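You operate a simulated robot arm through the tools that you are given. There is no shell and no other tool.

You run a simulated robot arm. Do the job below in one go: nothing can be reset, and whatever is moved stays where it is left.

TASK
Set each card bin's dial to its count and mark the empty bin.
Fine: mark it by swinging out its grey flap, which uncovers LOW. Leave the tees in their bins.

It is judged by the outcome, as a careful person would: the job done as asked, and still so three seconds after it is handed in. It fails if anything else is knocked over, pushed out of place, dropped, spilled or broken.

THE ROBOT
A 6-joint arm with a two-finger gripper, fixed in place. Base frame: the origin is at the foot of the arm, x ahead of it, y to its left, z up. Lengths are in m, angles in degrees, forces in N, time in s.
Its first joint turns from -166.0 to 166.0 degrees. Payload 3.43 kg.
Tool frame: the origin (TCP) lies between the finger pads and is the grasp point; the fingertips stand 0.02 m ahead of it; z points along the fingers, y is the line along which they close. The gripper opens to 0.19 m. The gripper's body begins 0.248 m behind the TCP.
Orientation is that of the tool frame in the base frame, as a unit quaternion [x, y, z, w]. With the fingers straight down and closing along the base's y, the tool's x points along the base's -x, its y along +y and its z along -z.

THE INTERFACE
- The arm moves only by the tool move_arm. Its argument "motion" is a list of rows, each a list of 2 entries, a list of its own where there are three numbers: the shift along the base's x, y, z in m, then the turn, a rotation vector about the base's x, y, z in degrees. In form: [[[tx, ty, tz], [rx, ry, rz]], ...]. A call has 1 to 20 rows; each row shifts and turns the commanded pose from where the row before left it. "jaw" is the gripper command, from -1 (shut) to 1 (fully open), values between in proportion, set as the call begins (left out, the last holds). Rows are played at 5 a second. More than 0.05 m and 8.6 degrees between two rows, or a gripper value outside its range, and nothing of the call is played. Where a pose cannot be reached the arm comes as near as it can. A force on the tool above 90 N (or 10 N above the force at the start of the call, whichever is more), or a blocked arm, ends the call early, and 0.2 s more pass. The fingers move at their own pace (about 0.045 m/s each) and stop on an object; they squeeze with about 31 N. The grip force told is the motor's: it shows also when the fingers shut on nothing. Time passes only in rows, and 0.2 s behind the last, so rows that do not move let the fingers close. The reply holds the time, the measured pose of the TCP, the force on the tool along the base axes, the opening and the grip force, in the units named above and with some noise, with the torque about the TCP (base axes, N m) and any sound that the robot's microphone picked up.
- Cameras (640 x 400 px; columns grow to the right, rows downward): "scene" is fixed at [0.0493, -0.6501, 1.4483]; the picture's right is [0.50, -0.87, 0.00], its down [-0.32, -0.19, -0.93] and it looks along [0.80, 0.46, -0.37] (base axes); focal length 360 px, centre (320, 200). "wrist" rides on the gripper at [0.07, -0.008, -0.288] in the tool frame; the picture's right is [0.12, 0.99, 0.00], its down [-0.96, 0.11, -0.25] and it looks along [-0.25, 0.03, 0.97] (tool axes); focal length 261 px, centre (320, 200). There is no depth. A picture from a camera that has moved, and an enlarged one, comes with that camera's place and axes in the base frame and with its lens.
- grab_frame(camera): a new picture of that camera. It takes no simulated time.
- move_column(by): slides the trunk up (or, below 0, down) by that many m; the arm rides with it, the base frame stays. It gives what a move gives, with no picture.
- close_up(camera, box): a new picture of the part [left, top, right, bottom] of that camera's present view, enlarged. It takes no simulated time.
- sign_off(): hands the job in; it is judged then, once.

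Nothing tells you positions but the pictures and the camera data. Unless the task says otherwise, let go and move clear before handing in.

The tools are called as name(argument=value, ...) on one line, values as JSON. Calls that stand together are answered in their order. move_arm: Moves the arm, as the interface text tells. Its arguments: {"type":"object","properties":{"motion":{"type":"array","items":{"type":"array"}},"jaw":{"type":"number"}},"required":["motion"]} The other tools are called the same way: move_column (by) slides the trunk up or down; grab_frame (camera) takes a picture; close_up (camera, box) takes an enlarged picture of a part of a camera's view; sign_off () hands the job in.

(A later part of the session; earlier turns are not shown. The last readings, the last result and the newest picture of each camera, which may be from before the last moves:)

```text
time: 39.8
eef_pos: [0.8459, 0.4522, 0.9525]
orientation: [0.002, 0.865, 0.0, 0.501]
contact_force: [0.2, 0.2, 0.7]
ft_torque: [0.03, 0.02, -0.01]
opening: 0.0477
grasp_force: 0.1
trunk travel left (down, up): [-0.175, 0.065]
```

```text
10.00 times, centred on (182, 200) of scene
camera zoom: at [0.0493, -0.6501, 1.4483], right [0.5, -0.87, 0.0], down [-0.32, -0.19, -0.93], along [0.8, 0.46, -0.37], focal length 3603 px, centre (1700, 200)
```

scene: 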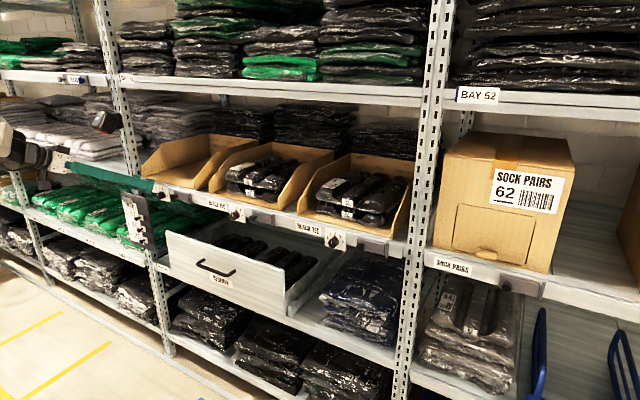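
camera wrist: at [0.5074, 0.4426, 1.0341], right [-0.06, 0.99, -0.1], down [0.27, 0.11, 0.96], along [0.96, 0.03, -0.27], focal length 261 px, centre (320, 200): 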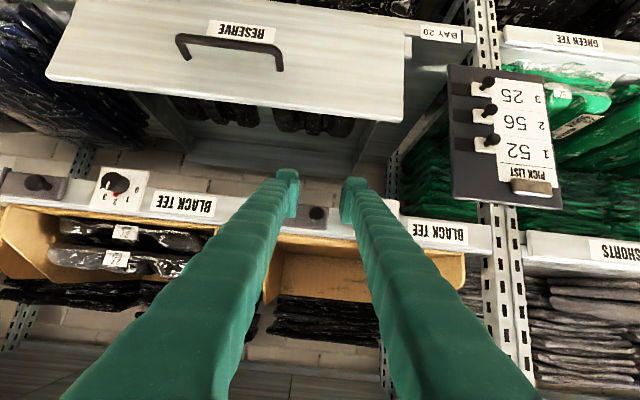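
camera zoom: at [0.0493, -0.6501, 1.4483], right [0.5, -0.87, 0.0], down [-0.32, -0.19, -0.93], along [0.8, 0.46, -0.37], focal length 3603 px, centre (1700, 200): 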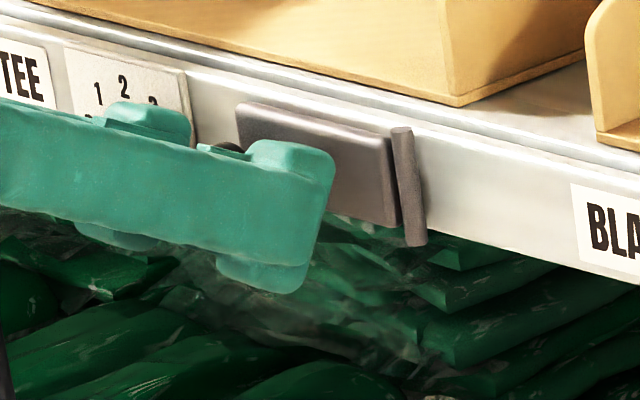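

move_arm(motion=[[[0, -0.001, 0], [0, 0, 0]], [[0, 0, 0], [0, 0, 0]], [[0, 0, 0], [0, 0, 0]], [[0, 0, 0], [0, 0, 0]], [[0, 0, 0], [0, 0, 0]]], jaw=-1)

close_up(camera="wrist", box=[240, 150, 400, 250])

close_up(camera="scene", box=[150, 180, 214, 220])

```text
time: 41.0
eef_pos: [0.8456, 0.4498, 0.9518]
orientation: [0.002, 0.865, 0.0, 0.501]
contact_force: [4.2, -29.8, -2.4]
ft_torque: [0.13, 0.01, -0.43]
opening: 0.0202
grasp_force: 44.1
trunk travel left (down, up): [-0.175, 0.065]
```

```text
4.00 times, centred on (320, 200) of wrist
camera zoom: at [0.5614, 0.4434, 1.0344], right [-0.05, 0.99, -0.1], down [0.27, 0.11, 0.96], along [0.96, 0.02, -0.27], focal length 1043 px, centre (320, 200)
```

zoom: 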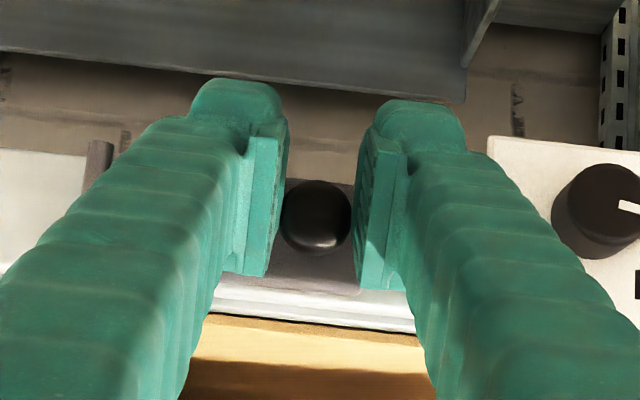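

```text
10.00 times, centred on (182, 200) of scene
camera zoom: at [0.0493, -0.6501, 1.4483], right [0.5, -0.87, 0.0], down [-0.32, -0.19, -0.93], along [0.8, 0.46, -0.37], focal length 3603 px, centre (1700, 200)
```

zoom: 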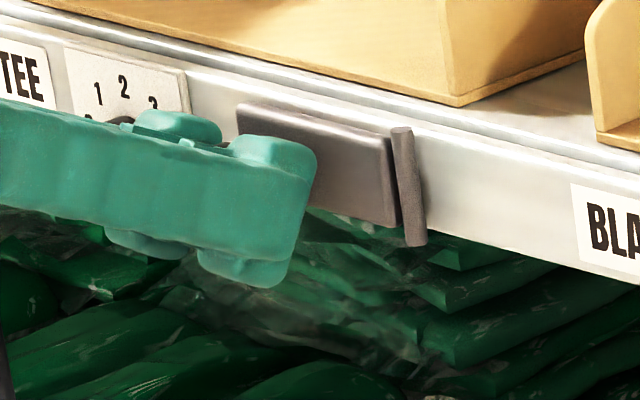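

The flap knob is gripped. I'll start the swing gently along the hinge arc, 10° with matching yaw, and check the forces.

move_arm(motion=[[[0, -0.002, 0], [0, 0, 0]], [[-0.0056, -0.003, 0], [0, 0, 5]], [[-0.0053, -0.0035, 0], [0, 0, 5]], [[0, 0, 0], [0, 0, 0]]])

close_up(camera="wrist", box=[240, 150, 400, 250])

close_up(camera="scene", box=[150, 180, 214, 220])

```text
time: 42.0
eef_pos: [0.835, 0.4444, 0.9532]
orientation: [-0.073, 0.863, 0.043, 0.498]
contact_force: [9.3, -21.5, -0.3]
ft_torque: [0.06, 0.08, -0.41]
opening: 0.0186
grasp_force: 44.6
trunk travel left (down, up): [-0.175, 0.065]
```

```text
4.00 times, centred on (320, 200) of wrist
camera zoom: at [0.5563, 0.3868, 1.0354], right [-0.23, 0.97, -0.1], down [0.24, 0.16, 0.96], along [0.94, 0.19, -0.27], focal length 1043 px, centre (320, 200)
```

zoom: 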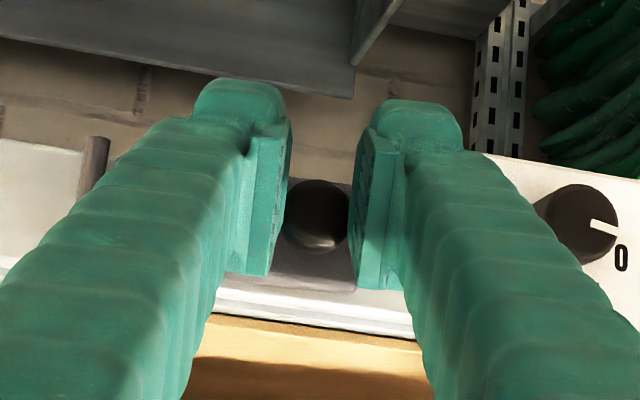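

```text
10.00 times, centred on (182, 200) of scene
camera zoom: at [0.0493, -0.6501, 1.4483], right [0.5, -0.87, 0.0], down [-0.32, -0.19, -0.93], along [0.8, 0.46, -0.37], focal length 3603 px, centre (1700, 200)
```

zoom: 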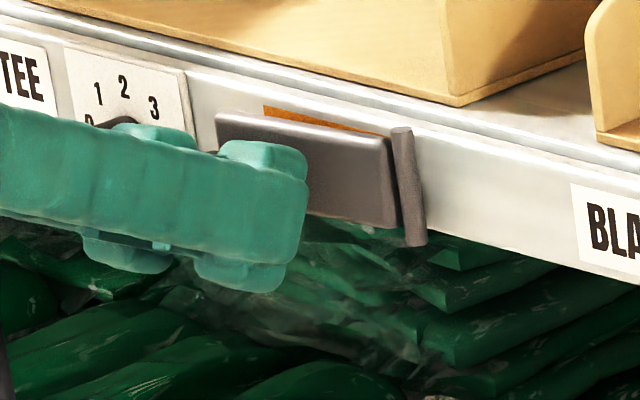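

The flap is opening and an orange sign is starting to show behind it. I'll continue along the arc, biasing slightly to ease the side load.

move_arm(motion=[[[-0.005, -0.005, 0], [0, 0, 5]], [[-0.0045, -0.0052, 0], [0, 0, 5]], [[-0.0042, -0.0052, 0], [0, 0, 5]], [[-0.0037, -0.0052, 0], [0, 0, 5]], [[0, 0, 0], [0, 0, 0]]])

close_up(camera="wrist", box=[240, 150, 400, 250])

close_up(camera="scene", box=[150, 180, 214, 220])

```text
time: 43.2
eef_pos: [0.8172, 0.4244, 0.9533]
orientation: [-0.224, 0.836, 0.129, 0.484]
contact_force: [-49.4, 43.5, 8.0]
ft_torque: [0.55, -0.95, 0.65]
opening: 0.0178
grasp_force: 44.8
trunk travel left (down, up): [-0.175, 0.065]
```

```text
4.00 times, centred on (320, 200) of wrist
camera zoom: at [0.5742, 0.2756, 1.0355], right [-0.55, 0.83, -0.1], down [0.17, 0.23, 0.96], along [0.82, 0.5, -0.27], focal length 1043 px, centre (320, 200)
```

zoom: 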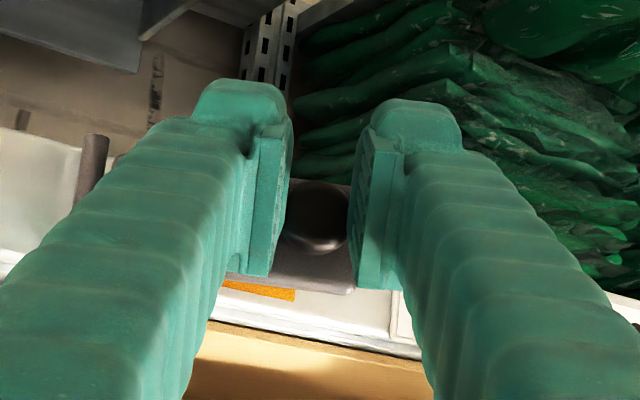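

```text
10.00 times, centred on (182, 200) of scene
camera zoom: at [0.0493, -0.6501, 1.4483], right [0.5, -0.87, 0.0], down [-0.32, -0.19, -0.93], along [0.8, 0.46, -0.37], focal length 3603 px, centre (1700, 200)
```

zoom: 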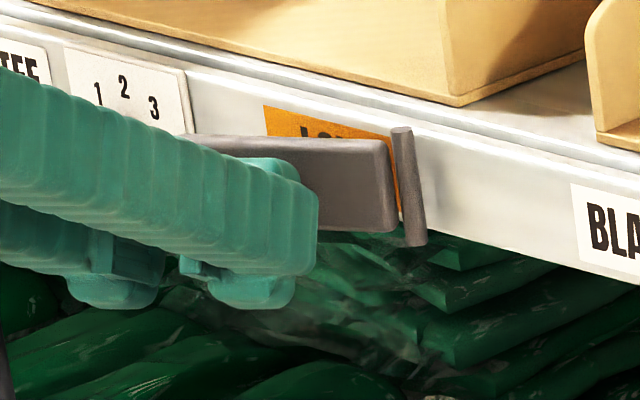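

The flap is at about 30° and LOW is appearing. I'm pushing a bit toward the hinge, with about 65 N radial, so I'll ease outward first.

move_arm(motion=[[[-0.002, 0.0015, 0], [0, 0, 0]], [[-0.002, 0.0015, 0], [0, 0, 0]], [[0, 0, 0], [0, 0, 0]]])

```text
time: 44.0
eef_pos: [0.8168, 0.4239, 0.953]
orientation: [-0.221, 0.837, 0.128, 0.484]
contact_force: [-9.6, 8.8, 2.9]
ft_torque: [-0.03, -0.02, 0.16]
opening: 0.0175
grasp_force: 45.2
trunk travel left (down, up): [-0.175, 0.065]
```

The load is relieved. I'll continue the swing from 30° to 50°.

move_arm(motion=[[[-0.0038, -0.005, 0], [0, 0, 5]], [[-0.003, -0.0055, 0], [0, 0, 5]], [[-0.0026, -0.0058, 0], [0, 0, 5]], [[-0.002, -0.006, 0], [0, 0, 5]], [[0, 0, 0], [0, 0, 0]]])

close_up(camera="wrist", box=[240, 150, 400, 250])

close_up(camera="scene", box=[140, 170, 236, 230])

```text
time: 45.2
eef_pos: [0.8053, 0.401, 0.9559]
orientation: [-0.362, 0.786, 0.21, 0.455]
contact_force: [21.4, -14.7, 17.0]
ft_torque: [-0.09, 0.37, -0.74]
opening: 0.0164
grasp_force: 45.1
trunk travel left (down, up): [-0.175, 0.065]
```

```text
4.00 times, centred on (320, 200) of wrist
camera zoom: at [0.6271, 0.1792, 1.0369], right [-0.79, 0.6, -0.1], down [0.08, 0.27, 0.96], along [0.6, 0.75, -0.27], focal length 1043 px, centre (320, 200)
```

zoom: 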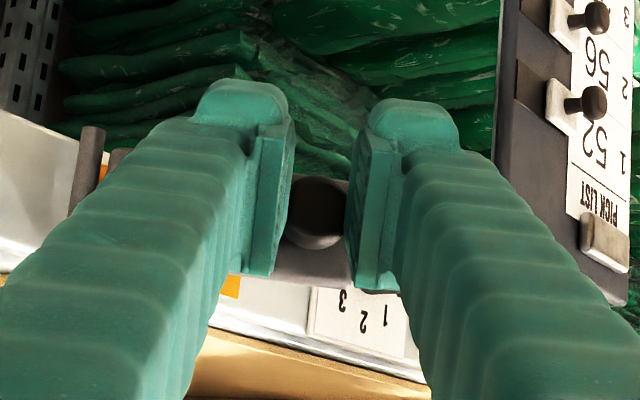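

```text
6.67 times, centred on (188, 200) of scene
camera zoom: at [0.0493, -0.6501, 1.4483], right [0.5, -0.87, 0.0], down [-0.32, -0.19, -0.93], along [0.8, 0.46, -0.37], focal length 2402 px, centre (1200, 200)
```

zoom: 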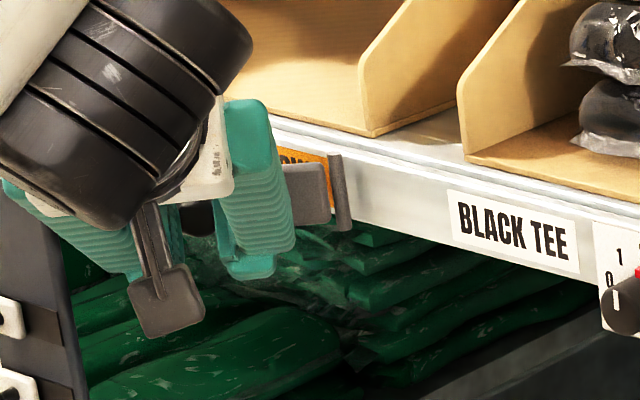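

The flap is at about 50° and still held. I'll carry on to about 70°.

move_arm(motion=[[[-0.0005, -0.0063, -0.0006], [0, 0, 5]], [[-0.0001, -0.0064, -0.0006], [0, 0, 5]], [[0.0003, -0.0064, -0.0004], [0, 0, 5]], [[0.0006, -0.0064, -0.0004], [0, 0, 5]], [[0, 0, 0], [0, 0, 0]]])

close_up(camera="wrist", box=[240, 150, 400, 250])

grab_frame(camera="scene")

close_up(camera="scene", box=[140, 170, 236, 230])

```text
time: 46.4
eef_pos: [0.803, 0.3765, 0.9496]
orientation: [-0.496, 0.709, 0.289, 0.409]
contact_force: [0.0, 0.1, 0.3]
ft_torque: [0.0, 0.01, 0.01]
opening: 0.0001
grasp_force: 34.0
trunk travel left (down, up): [-0.175, 0.065]
```

```text
4.00 times, centred on (320, 200) of wrist
camera zoom: at [0.7127, 0.1073, 1.0335], right [-0.95, 0.29, -0.1], down [-0.01, 0.29, 0.96], along [0.3, 0.91, -0.27], focal length 1043 px, centre (320, 200)
```

zoom: 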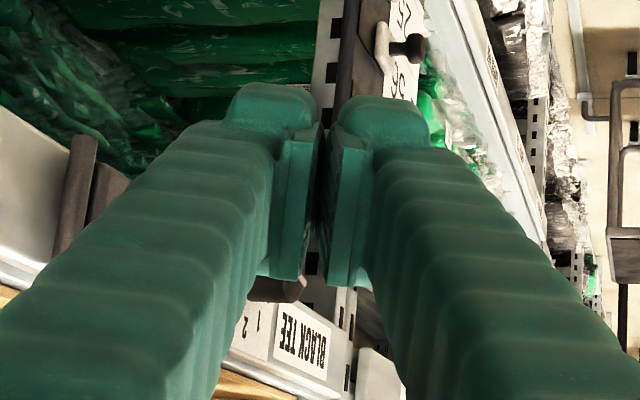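

```text
taken
```

scene: 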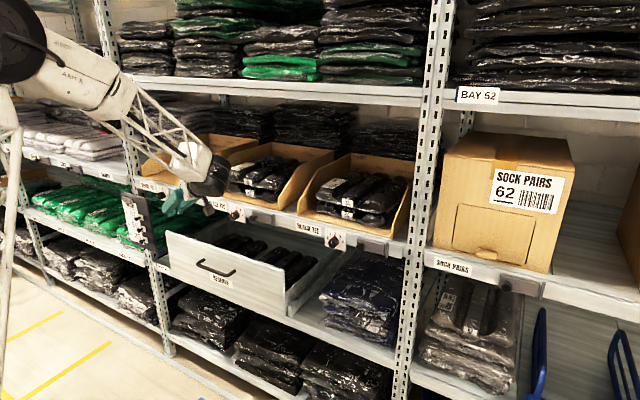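

```text
6.67 times, centred on (188, 200) of scene
camera zoom: at [0.0493, -0.6501, 1.4483], right [0.5, -0.87, 0.0], down [-0.32, -0.19, -0.93], along [0.8, 0.46, -0.37], focal length 2402 px, centre (1200, 200)
```

zoom: 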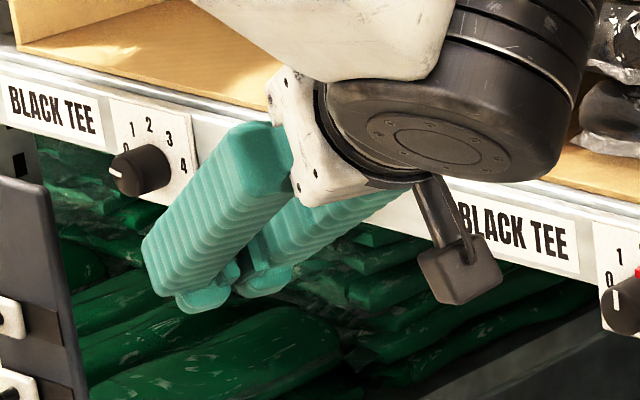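

The knob slipped out of the fingers near the end, leaving the flap partly open. I'll back away from it and straighten up to see how far it's open.

move_arm(motion=[[[-0.02, -0.03, 0.005], [0, 0, 0]], [[-0.02, -0.03, 0.01], [0, 0, 0]], [[-0.01, 0, 0.01], [0, 0, -8]], [[0, 0, 0.01], [0, 0, -8]], [[0, 0, 0.01], [0, 0, -8]], [[0, 0, 0], [0, 0, -8]], [[0, 0.01, 0], [0, 0, -8]], [[0, 0.01, 0], [0, 0, -8]], [[0, 0.01, 0], [0, 0, -8]], [[0, 0.01, 0], [0, 0, -8]], [[0, 0, 0], [0, 0, 0]]])

grab_frame(camera="wrist")

close_up(camera="scene", box=[140, 170, 236, 230])

grab_frame(camera="scene")

```text
time: 49.0
eef_pos: [0.7635, 0.3915, 1.0361]
orientation: [-0.225, 0.806, 0.036, 0.547]
contact_force: [0.2, 0.1, -0.2]
ft_torque: [0.03, 0.04, -0.02]
opening: 0.0
grasp_force: 34.1
out of reach, approached as far as the arm can: row 8, 9
trunk travel left (down, up): [-0.175, 0.065]
stopped in row 11: the arm was blocked; the commanded pose is now the measured one
```

```text
taken
camera wrist: at [0.4973, 0.2732, 1.0891], right [-0.44, 0.85, -0.29], down [0.03, 0.34, 0.94], along [0.9, 0.4, -0.17], focal length 261 px, centre (320, 200)
```

wrist: 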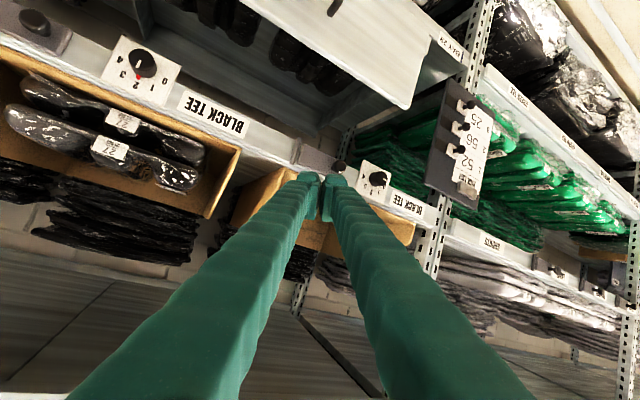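

```text
6.67 times, centred on (188, 200) of scene
camera zoom: at [0.0493, -0.6501, 1.4483], right [0.5, -0.87, 0.0], down [-0.32, -0.19, -0.93], along [0.8, 0.46, -0.37], focal length 2402 px, centre (1200, 200)
```

zoom: 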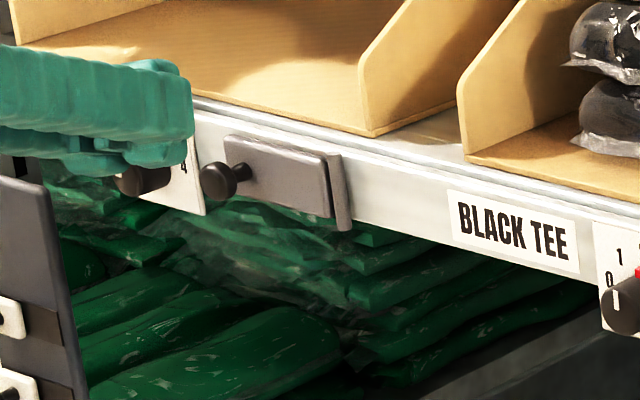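

```text
taken
```

scene: 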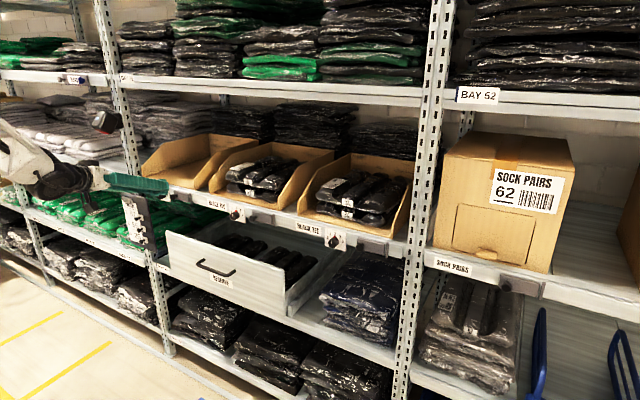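

The flap sprang or was nudged shut when the knob slipped out. I'll try again with a deeper, better-centred grip and a nearly level tool, which is reachable at this y. First I'll straighten the gripper and open it.

move_arm(motion=[[[0.0063, 0.0116, -0.0102], [2.9, -3.26, -4.4]], [[0.0063, 0.0116, -0.0102], [2.9, -3.26, -4.4]], [[0.0063, 0.0116, -0.0102], [2.9, -3.26, -4.4]], [[0.0063, 0.0116, -0.0102], [2.9, -3.26, -4.4]], [[0.0063, 0.0116, -0.0102], [2.9, -3.26, -4.4]], [[0, 0, 0], [0, 0, 0]]], jaw=-0.5)

grab_frame(camera="wrist")

close_up(camera="scene", box=[130, 170, 226, 230])

```text
time: 50.4
eef_pos: [0.7939, 0.4483, 0.9837]
orientation: [-0.001, 0.738, 0.001, 0.675]
contact_force: [-0.1, -0.4, -0.2]
ft_torque: [0.0, -0.01, -0.01]
opening: 0.0477
grasp_force: 0.1
trunk travel left (down, up): [-0.175, 0.065]
```

```text
taken
camera wrist: at [0.5021, 0.4393, 0.9398], right [-0.01, 0.99, -0.12], down [-0.16, 0.12, 0.98], along [0.99, 0.03, 0.16], focal length 261 px, centre (320, 200)
```

wrist: 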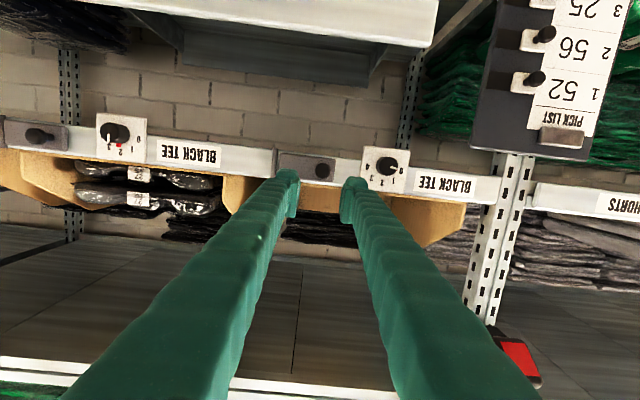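

```text
6.67 times, centred on (178, 200) of scene
camera zoom: at [0.0493, -0.6501, 1.4483], right [0.5, -0.87, 0.0], down [-0.32, -0.19, -0.93], along [0.8, 0.46, -0.37], focal length 2402 px, centre (1267, 200)
```

zoom: 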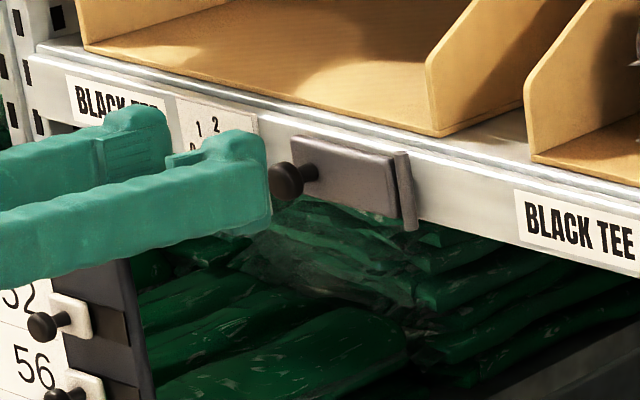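

close_up(camera="wrist", box=[264, 130, 408, 220])

```text
4.44 times, centred on (336, 175) of wrist
camera zoom: at [0.5021, 0.4393, 0.9398], right [-0.01, 0.99, -0.12], down [-0.16, 0.12, 0.98], along [0.99, 0.03, 0.16], focal length 1158 px, centre (249, 311)
```

zoom: 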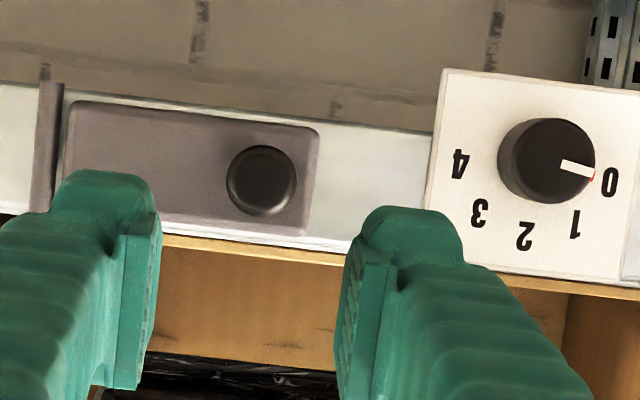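

Dial 1 is still at 0. The flap knob is at y≈0.449, z≈0.958. I'll line up and advance until the fingertips almost touch the flap plate.

move_arm(motion=[[[0.006, 0.0006, -0.0257], [0, 0, 0]], [[0.015, 0, 0], [0, 0, 0]], [[0.015, 0, 0], [0, 0, 0]], [[0.012, 0, 0], [0, 0, 0]], [[0.005, 0, 0], [0, 0, 0]], [[0.002, 0, 0], [0, 0, 0]], [[0, 0, 0], [0, 0, 0]]])

close_up(camera="wrist", box=[240, 150, 400, 250])

close_up(camera="scene", box=[150, 180, 214, 220])

```text
time: 52.0
eef_pos: [0.8504, 0.4496, 0.9582]
orientation: [-0.001, 0.739, 0.0, 0.674]
contact_force: [0.4, 0.2, -0.6]
ft_torque: [0.0, -0.03, 0.01]
opening: 0.0479
grasp_force: 0.0
trunk travel left (down, up): [-0.175, 0.065]
```

```text
4.00 times, centred on (320, 200) of wrist
camera zoom: at [0.5577, 0.4408, 0.9143], right [-0.01, 0.99, -0.12], down [-0.16, 0.12, 0.98], along [0.99, 0.03, 0.16], focal length 1043 px, centre (320, 200)
```

zoom: 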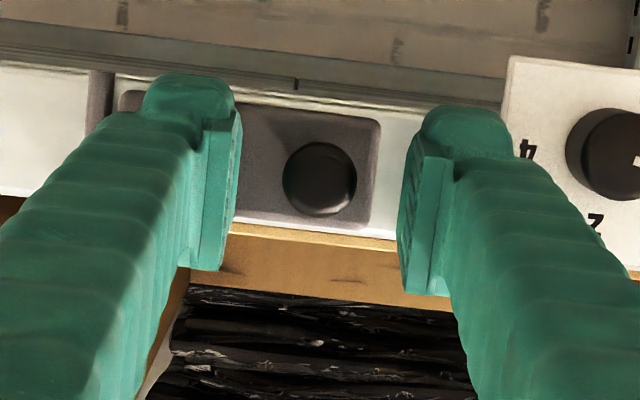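

```text
10.00 times, centred on (182, 200) of scene
camera zoom: at [0.0493, -0.6501, 1.4483], right [0.5, -0.87, 0.0], down [-0.32, -0.19, -0.93], along [0.8, 0.46, -0.37], focal length 3603 px, centre (1700, 200)
```

zoom: 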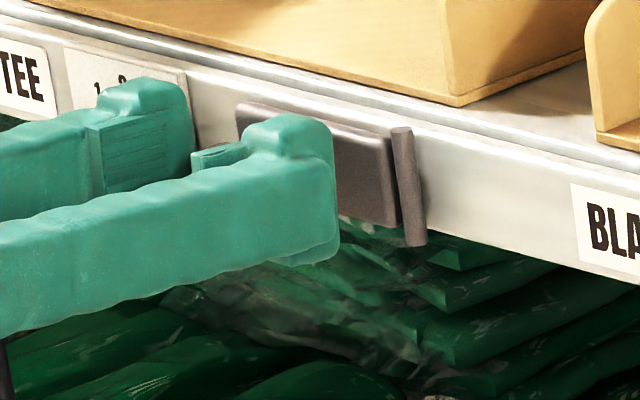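

move_arm(motion=[[[0.0015, 0, 0], [0, 0, 0]], [[0.0015, 0, 0], [0, 0, 0]], [[0, 0, 0], [0, 0, 0]]])

move_arm(motion=[[[0.0015, 0, 0], [0, 0, 0]], [[0, 0, 0], [0, 0, 0]]])

```text
time: 52.8
eef_pos: [0.8536, 0.451, 0.9604]
orientation: [-0.002, 0.739, 0.001, 0.674]
contact_force: [-0.6, 0.8, 0.5]
ft_torque: [0.03, 0.02, 0.02]
opening: 0.0476
grasp_force: 0.0
trunk travel left (down, up): [-0.175, 0.065]
```

```text
time: 53.4
eef_pos: [0.8566, 0.4506, 0.9592]
orientation: [-0.001, 0.738, 0.0, 0.674]
contact_force: [0.0, -1.1, -0.3]
ft_torque: [-0.03, -0.03, -0.01]
opening: 0.0475
grasp_force: 0.1
trunk travel left (down, up): [-0.175, 0.065]
```

move_arm(motion=[[[0.0015, 0, 0], [0, 0, 0]], [[0, 0, 0], [0, 0, 0]]])

move_arm(motion=[[[0.0015, 0, 0], [0, 0, 0]], [[0, 0, 0], [0, 0, 0]]])

move_arm(motion=[[[0.0015, 0, 0], [0, 0, 0]], [[0, 0, 0], [0, 0, 0]]])

```text
time: 54.0
eef_pos: [0.8573, 0.4499, 0.9579]
orientation: [-0.002, 0.739, 0.001, 0.674]
contact_force: [-2.3, -0.6, 0.8]
ft_torque: [0.02, -0.03, -0.12]
opening: 0.0475
grasp_force: 0.1
trunk travel left (down, up): [-0.175, 0.065]
```

```text
time: 54.6
eef_pos: [0.8572, 0.4492, 0.9586]
orientation: [-0.002, 0.739, 0.001, 0.674]
contact_force: [-16.4, -1.9, -1.9]
ft_torque: [0.1, -0.14, -0.6]
opening: 0.0483
grasp_force: 0.7
trunk travel left (down, up): [-0.175, 0.065]
```

```text
time: 55.2
eef_pos: [0.8583, 0.4505, 0.9578]
orientation: [-0.002, 0.738, 0.0, 0.675]
contact_force: [-48.1, -1.9, -8.2]
ft_torque: [0.37, -0.34, -1.81]
opening: 0.0493
grasp_force: 1.5
trunk travel left (down, up): [-0.175, 0.065]
```

Contact with the flap plate came at TCP x≈0.857. I'll back off about 2 mm clear of it and grip the knob there.

move_arm(motion=[[[-0.0045, 0, 0], [0, 0, 0]], [[0, 0, 0], [0, 0, 0]]])

move_arm(motion=[[[0, -0.0005, 0], [0, 0, 0]], [[0, 0, 0], [0, 0, 0]], [[0, 0, 0], [0, 0, 0]], [[0, 0, 0], [0, 0, 0]]], jaw=-1)

close_up(camera="wrist", box=[240, 150, 400, 250])

```text
time: 55.8
eef_pos: [0.8559, 0.4503, 0.9593]
orientation: [-0.001, 0.738, 0.001, 0.675]
contact_force: [-0.1, 0.3, -0.7]
ft_torque: [-0.01, 0.02, -0.02]
opening: 0.0475
grasp_force: 0.0
trunk travel left (down, up): [-0.175, 0.065]
```

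```text
time: 56.8
eef_pos: [0.8554, 0.4499, 0.9575]
orientation: [-0.001, 0.738, 0.0, 0.675]
contact_force: [11.8, -7.6, 0.7]
ft_torque: [-0.18, -0.39, 0.55]
opening: 0.0195
grasp_force: 44.7
trunk travel left (down, up): [-0.175, 0.065]
```

```text
4.00 times, centred on (320, 200) of wrist
camera zoom: at [0.5623, 0.4402, 0.9142], right [-0.01, 0.99, -0.12], down [-0.16, 0.12, 0.98], along [0.99, 0.03, 0.16], focal length 1043 px, centre (320, 200)
```

zoom: 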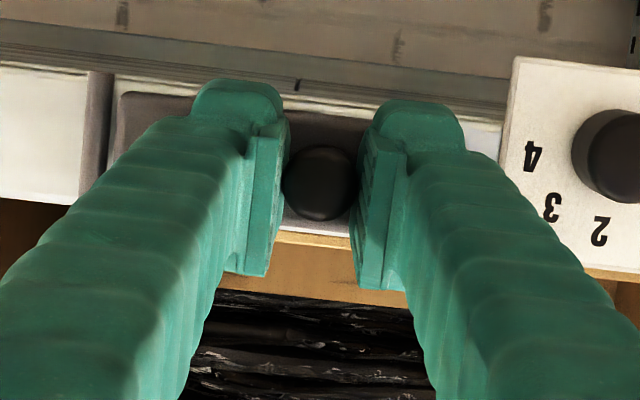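

The grip is now behind the widest part of the knob, with the fingers drawn inward, so it's captive. I'll swing the first 20°.

move_arm(motion=[[[-0.0059, -0.0022, 0], [0, 0, 5]], [[-0.0057, -0.0027, 0], [0, 0, 5]], [[-0.0055, -0.0032, 0], [0, 0, 5]], [[-0.0052, -0.0037, 0], [0, 0, 5]], [[0, 0, 0], [0, 0, 0]]])

close_up(camera="wrist", box=[240, 150, 400, 250])

```text
time: 58.0
eef_pos: [0.8346, 0.4348, 0.9574]
orientation: [-0.128, 0.728, 0.118, 0.664]
contact_force: [29.1, -23.3, -3.1]
ft_torque: [0.02, -0.65, 0.59]
opening: 0.0191
grasp_force: 45.5
trunk travel left (down, up): [-0.175, 0.065]
```

```text
4.00 times, centred on (320, 200) of wrist
camera zoom: at [0.5614, 0.3279, 0.9141], right [-0.35, 0.93, -0.12], down [-0.19, 0.05, 0.98], along [0.92, 0.37, 0.16], focal length 1043 px, centre (320, 200)
```

zoom: 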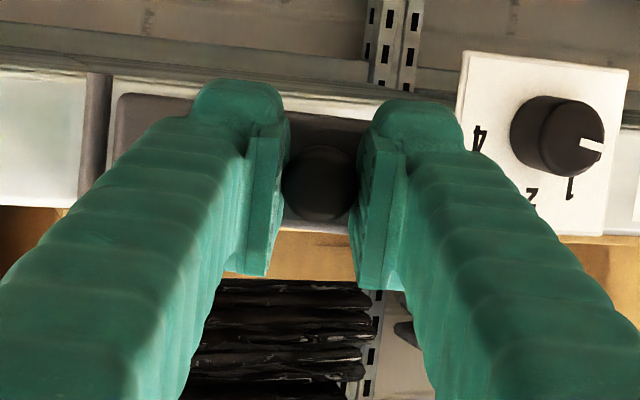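

I'm pulling slightly outward from the hinge; the fit suggests the hinge is nearer x≈0.886. I'll correct for that and continue to 40°.

move_arm(motion=[[[0.001, -0.003, 0], [0, 0, 0]], [[-0.0044, -0.0047, 0], [0, 0, 5]], [[-0.0039, -0.0051, 0], [0, 0, 5]], [[-0.0035, -0.0054, 0], [0, 0, 5]], [[-0.003, -0.0057, 0], [0, 0, 5]], [[0, 0, 0], [0, 0, 0]]])

close_up(camera="wrist", box=[240, 150, 400, 250])

close_up(camera="scene", box=[140, 170, 236, 230])

```text
time: 59.4
eef_pos: [0.8183, 0.4156, 0.9572]
orientation: [-0.254, 0.693, 0.232, 0.633]
contact_force: [3.8, 11.5, -10.5]
ft_torque: [0.2, -0.67, 0.91]
opening: 0.0192
grasp_force: 44.9
trunk travel left (down, up): [-0.175, 0.065]
```

```text
4.00 times, centred on (320, 200) of wrist
camera zoom: at [0.5994, 0.2198, 0.914], right [-0.65, 0.75, -0.12], down [-0.2, -0.01, 0.98], along [0.73, 0.66, 0.16], focal length 1043 px, centre (320, 200)
```

zoom: 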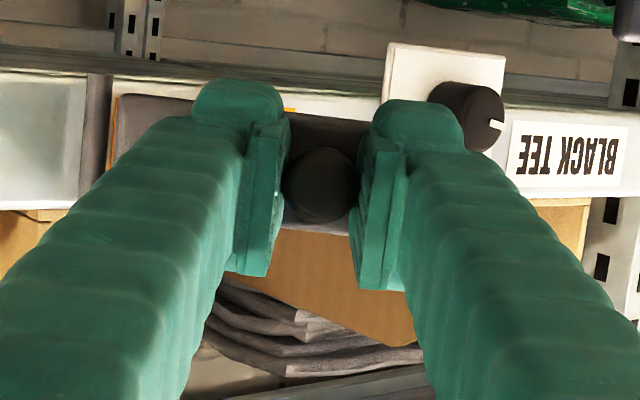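

```text
6.67 times, centred on (188, 200) of scene
camera zoom: at [0.0493, -0.6501, 1.4483], right [0.5, -0.87, 0.0], down [-0.32, -0.19, -0.93], along [0.8, 0.46, -0.37], focal length 2402 px, centre (1200, 200)
```

zoom: 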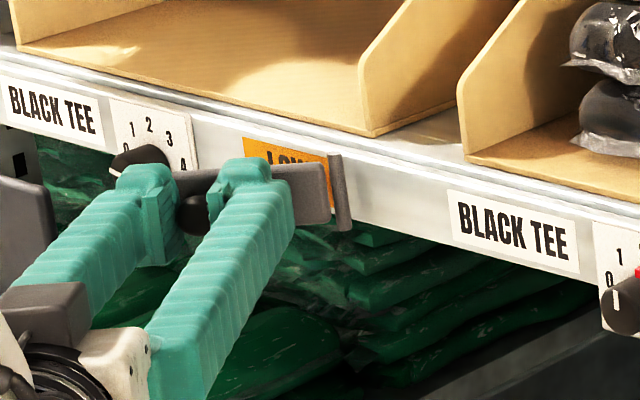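

The grip is steady and LOW is showing. Continuing to 60°.

move_arm(motion=[[[-0.0025, -0.0059, 0], [0, 0, 5]], [[-0.0019, -0.0061, 0], [0, 0, 5]], [[-0.0014, -0.0063, 0], [0, 0, 5]], [[-0.0009, -0.0064, 0], [0, 0, 5]], [[0, 0, 0], [0, 0, 0]]])

close_up(camera="wrist", box=[240, 150, 400, 250])

close_up(camera="scene", box=[140, 170, 236, 230])

grab_frame(camera="scene")

```text
time: 60.6
eef_pos: [0.809, 0.3916, 0.9582]
orientation: [-0.372, 0.639, 0.339, 0.582]
contact_force: [-47.8, 7.3, -29.5]
ft_torque: [0.58, -0.24, -0.05]
opening: 0.019
grasp_force: 45.3
trunk travel left (down, up): [-0.175, 0.065]
```

```text
4.00 times, centred on (320, 200) of wrist
camera zoom: at [0.6719, 0.1326, 0.9142], right [-0.87, 0.48, -0.12], down [-0.18, -0.08, 0.98], along [0.46, 0.87, 0.16], focal length 1043 px, centre (320, 200)
```

zoom: 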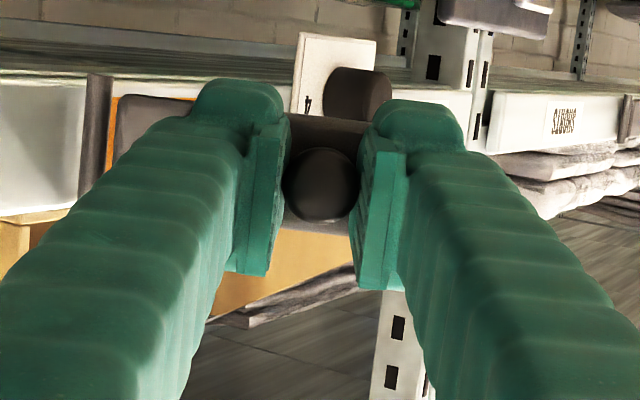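

```text
6.67 times, centred on (188, 200) of scene
camera zoom: at [0.0493, -0.6501, 1.4483], right [0.5, -0.87, 0.0], down [-0.32, -0.19, -0.93], along [0.8, 0.46, -0.37], focal length 2402 px, centre (1200, 200)
```

zoom: 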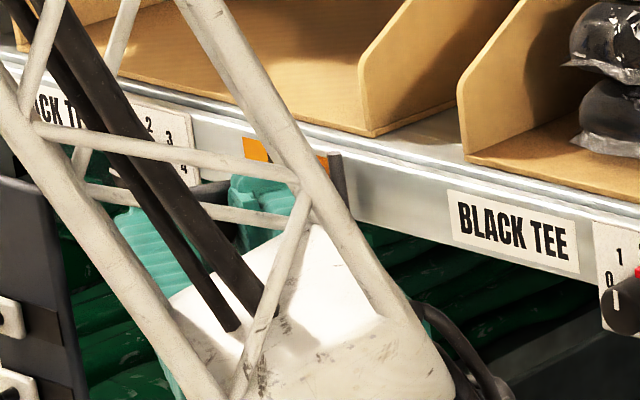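

```text
taken
```

scene: 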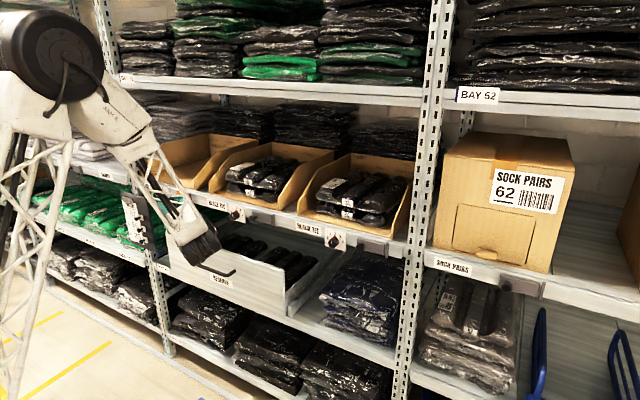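

The flap is at about 60°. I'll ease outward and down slightly to relieve the load, then take it to 70°.

move_arm(motion=[[[-0.003, 0, -0.002], [0, 0, 0]], [[-0.0005, -0.0062, 0], [0, 0, 5]], [[0.0, -0.0063, 0], [0, 0, 5]], [[0, 0, 0], [0, 0, 0]]])

close_up(camera="wrist", box=[240, 150, 400, 250])

grab_frame(camera="scene")

```text
time: 61.6
eef_pos: [0.8082, 0.378, 0.9577]
orientation: [-0.425, 0.603, 0.388, 0.552]
contact_force: [-11.3, 19.4, -11.6]
ft_torque: [0.44, -0.56, 1.42]
opening: 0.0192
grasp_force: 45.1
trunk travel left (down, up): [-0.175, 0.065]
```

```text
4.00 times, centred on (320, 200) of wrist
camera zoom: at [0.717, 0.0994, 0.9134], right [-0.94, 0.33, -0.12], down [-0.16, -0.11, 0.98], along [0.31, 0.94, 0.16], focal length 1043 px, centre (320, 200)
```

zoom: 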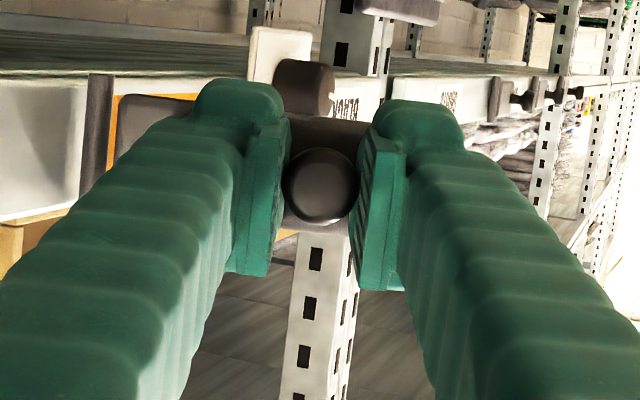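

```text
taken
```

scene: 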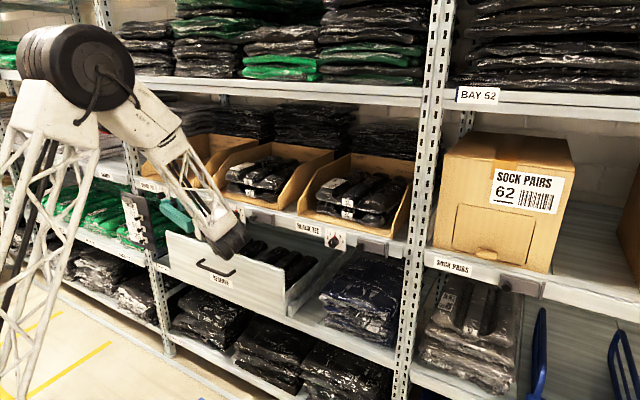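

The flap is at about 70° and solidly held. I'll open the fingers in place to see whether it stays.

move_arm(motion=[[[0, 0, 0], [0, 0, 0]], [[0, 0, 0], [0, 0, 0]]], jaw=-0.5)

close_up(camera="wrist", box=[240, 150, 400, 250])

```text
time: 62.2
eef_pos: [0.8065, 0.3783, 0.9567]
orientation: [-0.425, 0.603, 0.388, 0.552]
contact_force: [0.4, -0.9, -0.2]
ft_torque: [0.01, 0.01, 0.0]
opening: 0.0478
grasp_force: 0.0
trunk travel left (down, up): [-0.175, 0.065]
```

```text
4.00 times, centred on (320, 200) of wrist
camera zoom: at [0.7164, 0.0998, 0.9131], right [-0.94, 0.33, -0.12], down [-0.16, -0.11, 0.98], along [0.31, 0.94, 0.16], focal length 1043 px, centre (320, 200)
```

zoom: 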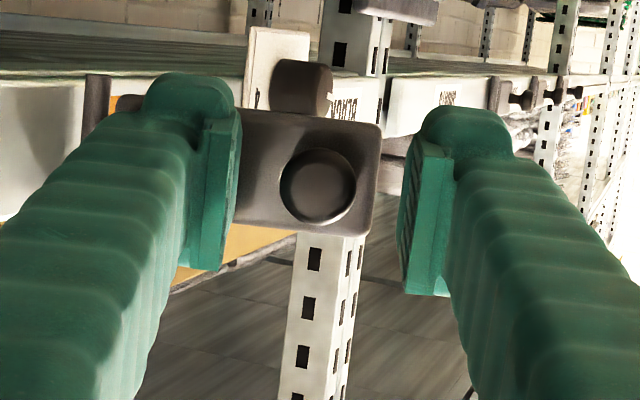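

The flap seems to stay put. I'll wait a second to be sure it isn't creeping shut.

move_arm(motion=[[[0, 0, 0], [0, 0, 0]], [[0, 0, 0], [0, 0, 0]], [[0, 0, 0], [0, 0, 0]], [[0, 0, 0], [0, 0, 0]], [[0, 0, 0], [0, 0, 0]], [[0, 0, 0], [0, 0, 0]], [[0, 0, 0], [0, 0, 0]]])

close_up(camera="wrist", box=[240, 150, 400, 250])

```text
time: 63.8
eef_pos: [0.8085, 0.3763, 0.9564]
orientation: [-0.424, 0.604, 0.387, 0.552]
contact_force: [-0.4, 0.1, -0.5]
ft_torque: [0.0, 0.01, 0.01]
opening: 0.0475
grasp_force: 0.1
trunk travel left (down, up): [-0.175, 0.065]
```

```text
4.00 times, centred on (320, 200) of wrist
camera zoom: at [0.7164, 0.099, 0.9128], right [-0.94, 0.33, -0.12], down [-0.16, -0.11, 0.98], along [0.31, 0.94, 0.16], focal length 1043 px, centre (320, 200)
```

zoom: 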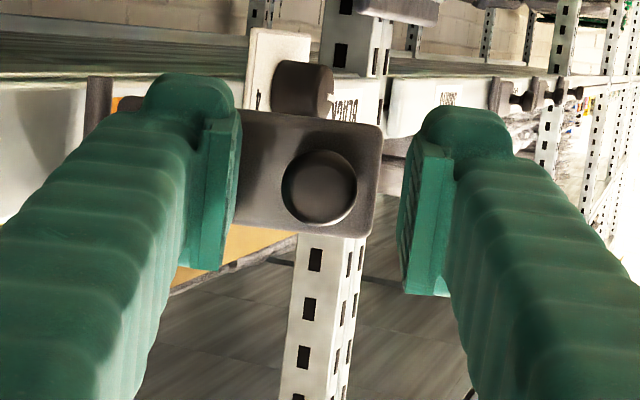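

The flap holds at 70° on its own. I'll withdraw along the knob axis, lift over the flap and straighten up, then push the flap further open from behind.

move_arm(motion=[[[-0.0085, -0.0235, 0.002], [0, 0, 0]], [[-0.0085, -0.0235, 0.002], [0, 0, 0]], [[0, 0, 0.04], [0, 0, 0]], [[0, 0, 0.04], [0, 0, 0]], [[0.003, 0.04, 0], [0, 0, 0]], [[0.003, 0.04, 0], [0, 0, 0]], [[0.003, 0.045, 0], [0, 0, 0]], [[0, 0, 0], [0, 0, -8]], [[0, 0, 0], [0, 0, -8]], [[0, 0, 0], [0, 0, -8]], [[0, 0, 0], [0, 0, -8]], [[0, 0, 0], [0, 0, -8]], [[0, 0, 0], [0, 0, -8]], [[0, 0, 0], [0, 0, -8]], [[0, 0, 0], [0, 0, -8]], [[0, 0, 0], [0, 0, -6]], [[0, 0, 0], [0, 0, 0]]])

grab_frame(camera="wrist")

close_up(camera="scene", box=[130, 170, 226, 230])

grab_frame(camera="scene")

```text
time: 67.4
eef_pos: [0.8003, 0.4544, 1.0409]
orientation: [-0.001, 0.739, 0.0, 0.674]
contact_force: [0.2, 0.6, -0.1]
ft_torque: [0.0, -0.02, 0.05]
opening: 0.0475
grasp_force: 0.1
trunk travel left (down, up): [-0.175, 0.065]
```

```text
taken
camera wrist: at [0.507, 0.4459, 0.9963], right [-0.01, 0.99, -0.12], down [-0.16, 0.12, 0.98], along [0.99, 0.03, 0.16], focal length 261 px, centre (320, 200)
```

wrist: 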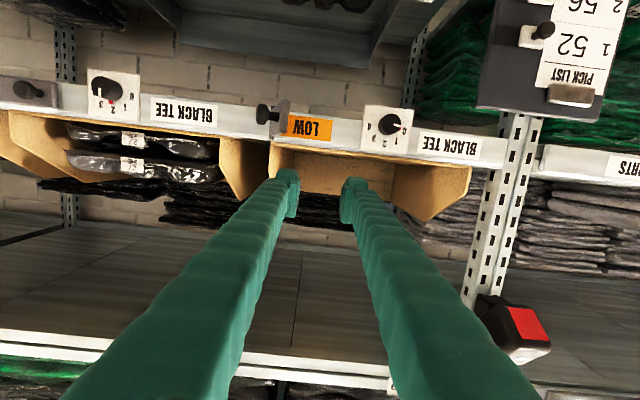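

```text
6.67 times, centred on (178, 200) of scene
camera zoom: at [0.0493, -0.6501, 1.4483], right [0.5, -0.87, 0.0], down [-0.32, -0.19, -0.93], along [0.8, 0.46, -0.37], focal length 2402 px, centre (1267, 200)
```

zoom: 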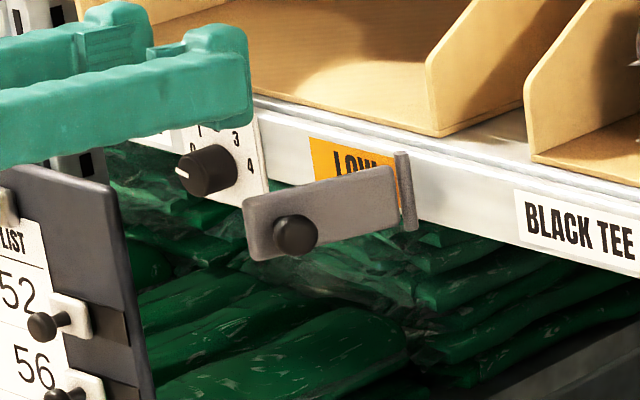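

```text
taken
```

scene: 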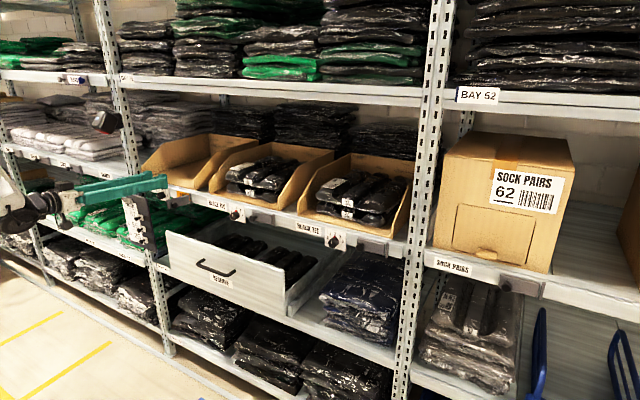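

LOW is now fully visible from the front and all three dials look right. To make it solid, I'll close the fingers, come down on the inner side of the flap and nudge it past 90°.

move_arm(motion=[[[0.003, 0.004, 0], [0, 0, 0]], [[0, 0, 0], [0, 0, 0]], [[0, 0, 0], [0, 0, 0]], [[0, 0, -0.03], [0, 0, 0]], [[0, 0, -0.03], [0, 0, 0]], [[0, 0, -0.022], [0, 0, 0]], [[0, 0, 0], [0, 0, 0]]], jaw=-1)

grab_frame(camera="wrist")

close_up(camera="scene", box=[130, 170, 226, 230])

```text
time: 69.0
eef_pos: [0.8058, 0.4577, 0.9565]
orientation: [-0.001, 0.738, 0.001, 0.674]
contact_force: [0.2, 0.5, -0.6]
ft_torque: [0.01, -0.01, -0.03]
opening: 0.0
grasp_force: 30.6
trunk travel left (down, up): [-0.175, 0.065]
```

```text
taken
camera wrist: at [0.512, 0.4492, 0.9132], right [-0.01, 0.99, -0.12], down [-0.16, 0.12, 0.98], along [0.99, 0.03, 0.16], focal length 261 px, centre (320, 200)
```

wrist: 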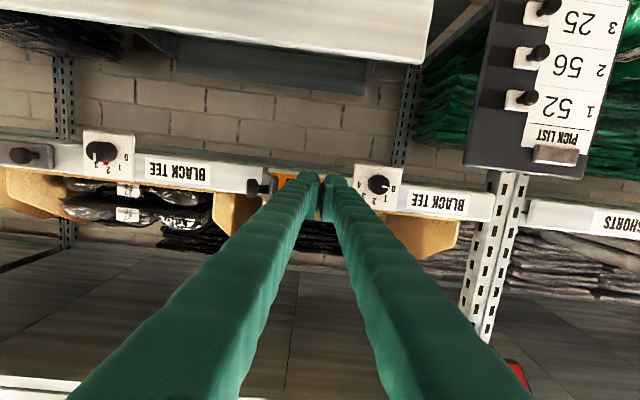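

```text
6.67 times, centred on (178, 200) of scene
camera zoom: at [0.0493, -0.6501, 1.4483], right [0.5, -0.87, 0.0], down [-0.32, -0.19, -0.93], along [0.8, 0.46, -0.37], focal length 2402 px, centre (1267, 200)
```

zoom: 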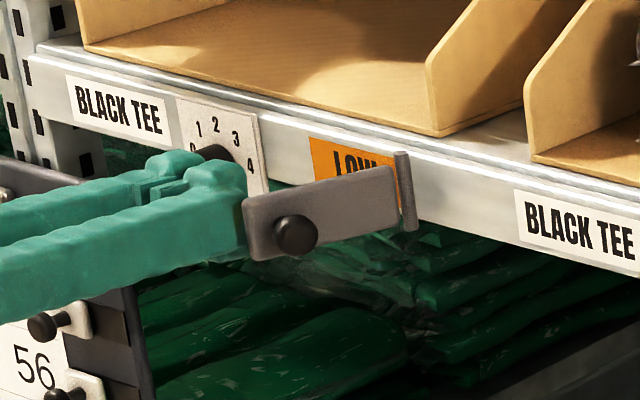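

The closed fingers are on the inner side of the flap. I'll push gently toward -y.

move_arm(motion=[[[0, -0.012, 0], [0, 0, 0]], [[0, -0.012, 0], [0, 0, 0]], [[0, -0.01, 0], [0, 0, 0]], [[0, -0.01, 0], [0, 0, 0]]])

close_up(camera="scene", box=[130, 170, 226, 230])

```text
time: 70.0
eef_pos: [0.8034, 0.417, 0.9583]
orientation: [-0.002, 0.738, 0.002, 0.674]
contact_force: [0.2, -0.9, -0.5]
ft_torque: [0.03, -0.04, -0.03]
opening: 0.0001
grasp_force: 30.7
trunk travel left (down, up): [-0.175, 0.065]
```

```text
6.67 times, centred on (178, 200) of scene
camera zoom: at [0.0493, -0.6501, 1.4483], right [0.5, -0.87, 0.0], down [-0.32, -0.19, -0.93], along [0.8, 0.46, -0.37], focal length 2402 px, centre (1267, 200)
```

zoom: 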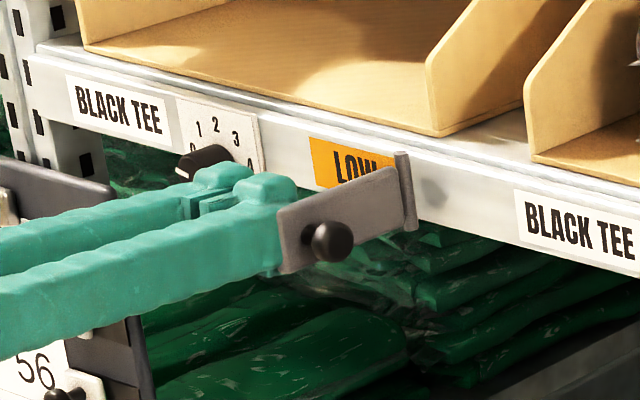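

The flap moves easily and is now near 80–85°. I'll push a few more centimetres to go past 90°.

move_arm(motion=[[[0, -0.01, 0], [0, 0, 0]], [[0, -0.01, 0], [0, 0, 0]], [[0, -0.01, 0], [0, 0, 0]], [[0, 0, 0], [0, 0, 0]]])

close_up(camera="scene", box=[130, 170, 226, 230])

```text
time: 70.7
eef_pos: [0.8037, 0.4142, 0.9586]
orientation: [-0.011, 0.737, 0.004, 0.676]
contact_force: [-9.2, 93.1, -11.9]
ft_torque: [1.16, -0.46, 5.71]
opening: 0.0
grasp_force: 30.8
trunk travel left (down, up): [-0.175, 0.065]
stopped in row 3: the force on the tool passed its limit at 94 N (the readings are from after the stop); the commanded pose is now the measured one
```

```text
6.67 times, centred on (178, 200) of scene
camera zoom: at [0.0493, -0.6501, 1.4483], right [0.5, -0.87, 0.0], down [-0.32, -0.19, -0.93], along [0.8, 0.46, -0.37], focal length 2402 px, centre (1267, 200)
```

zoom: 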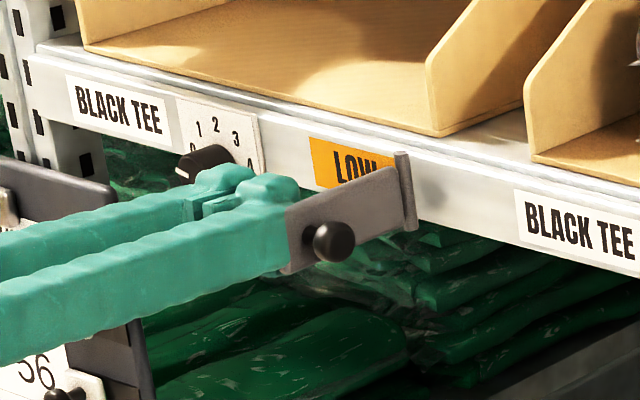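

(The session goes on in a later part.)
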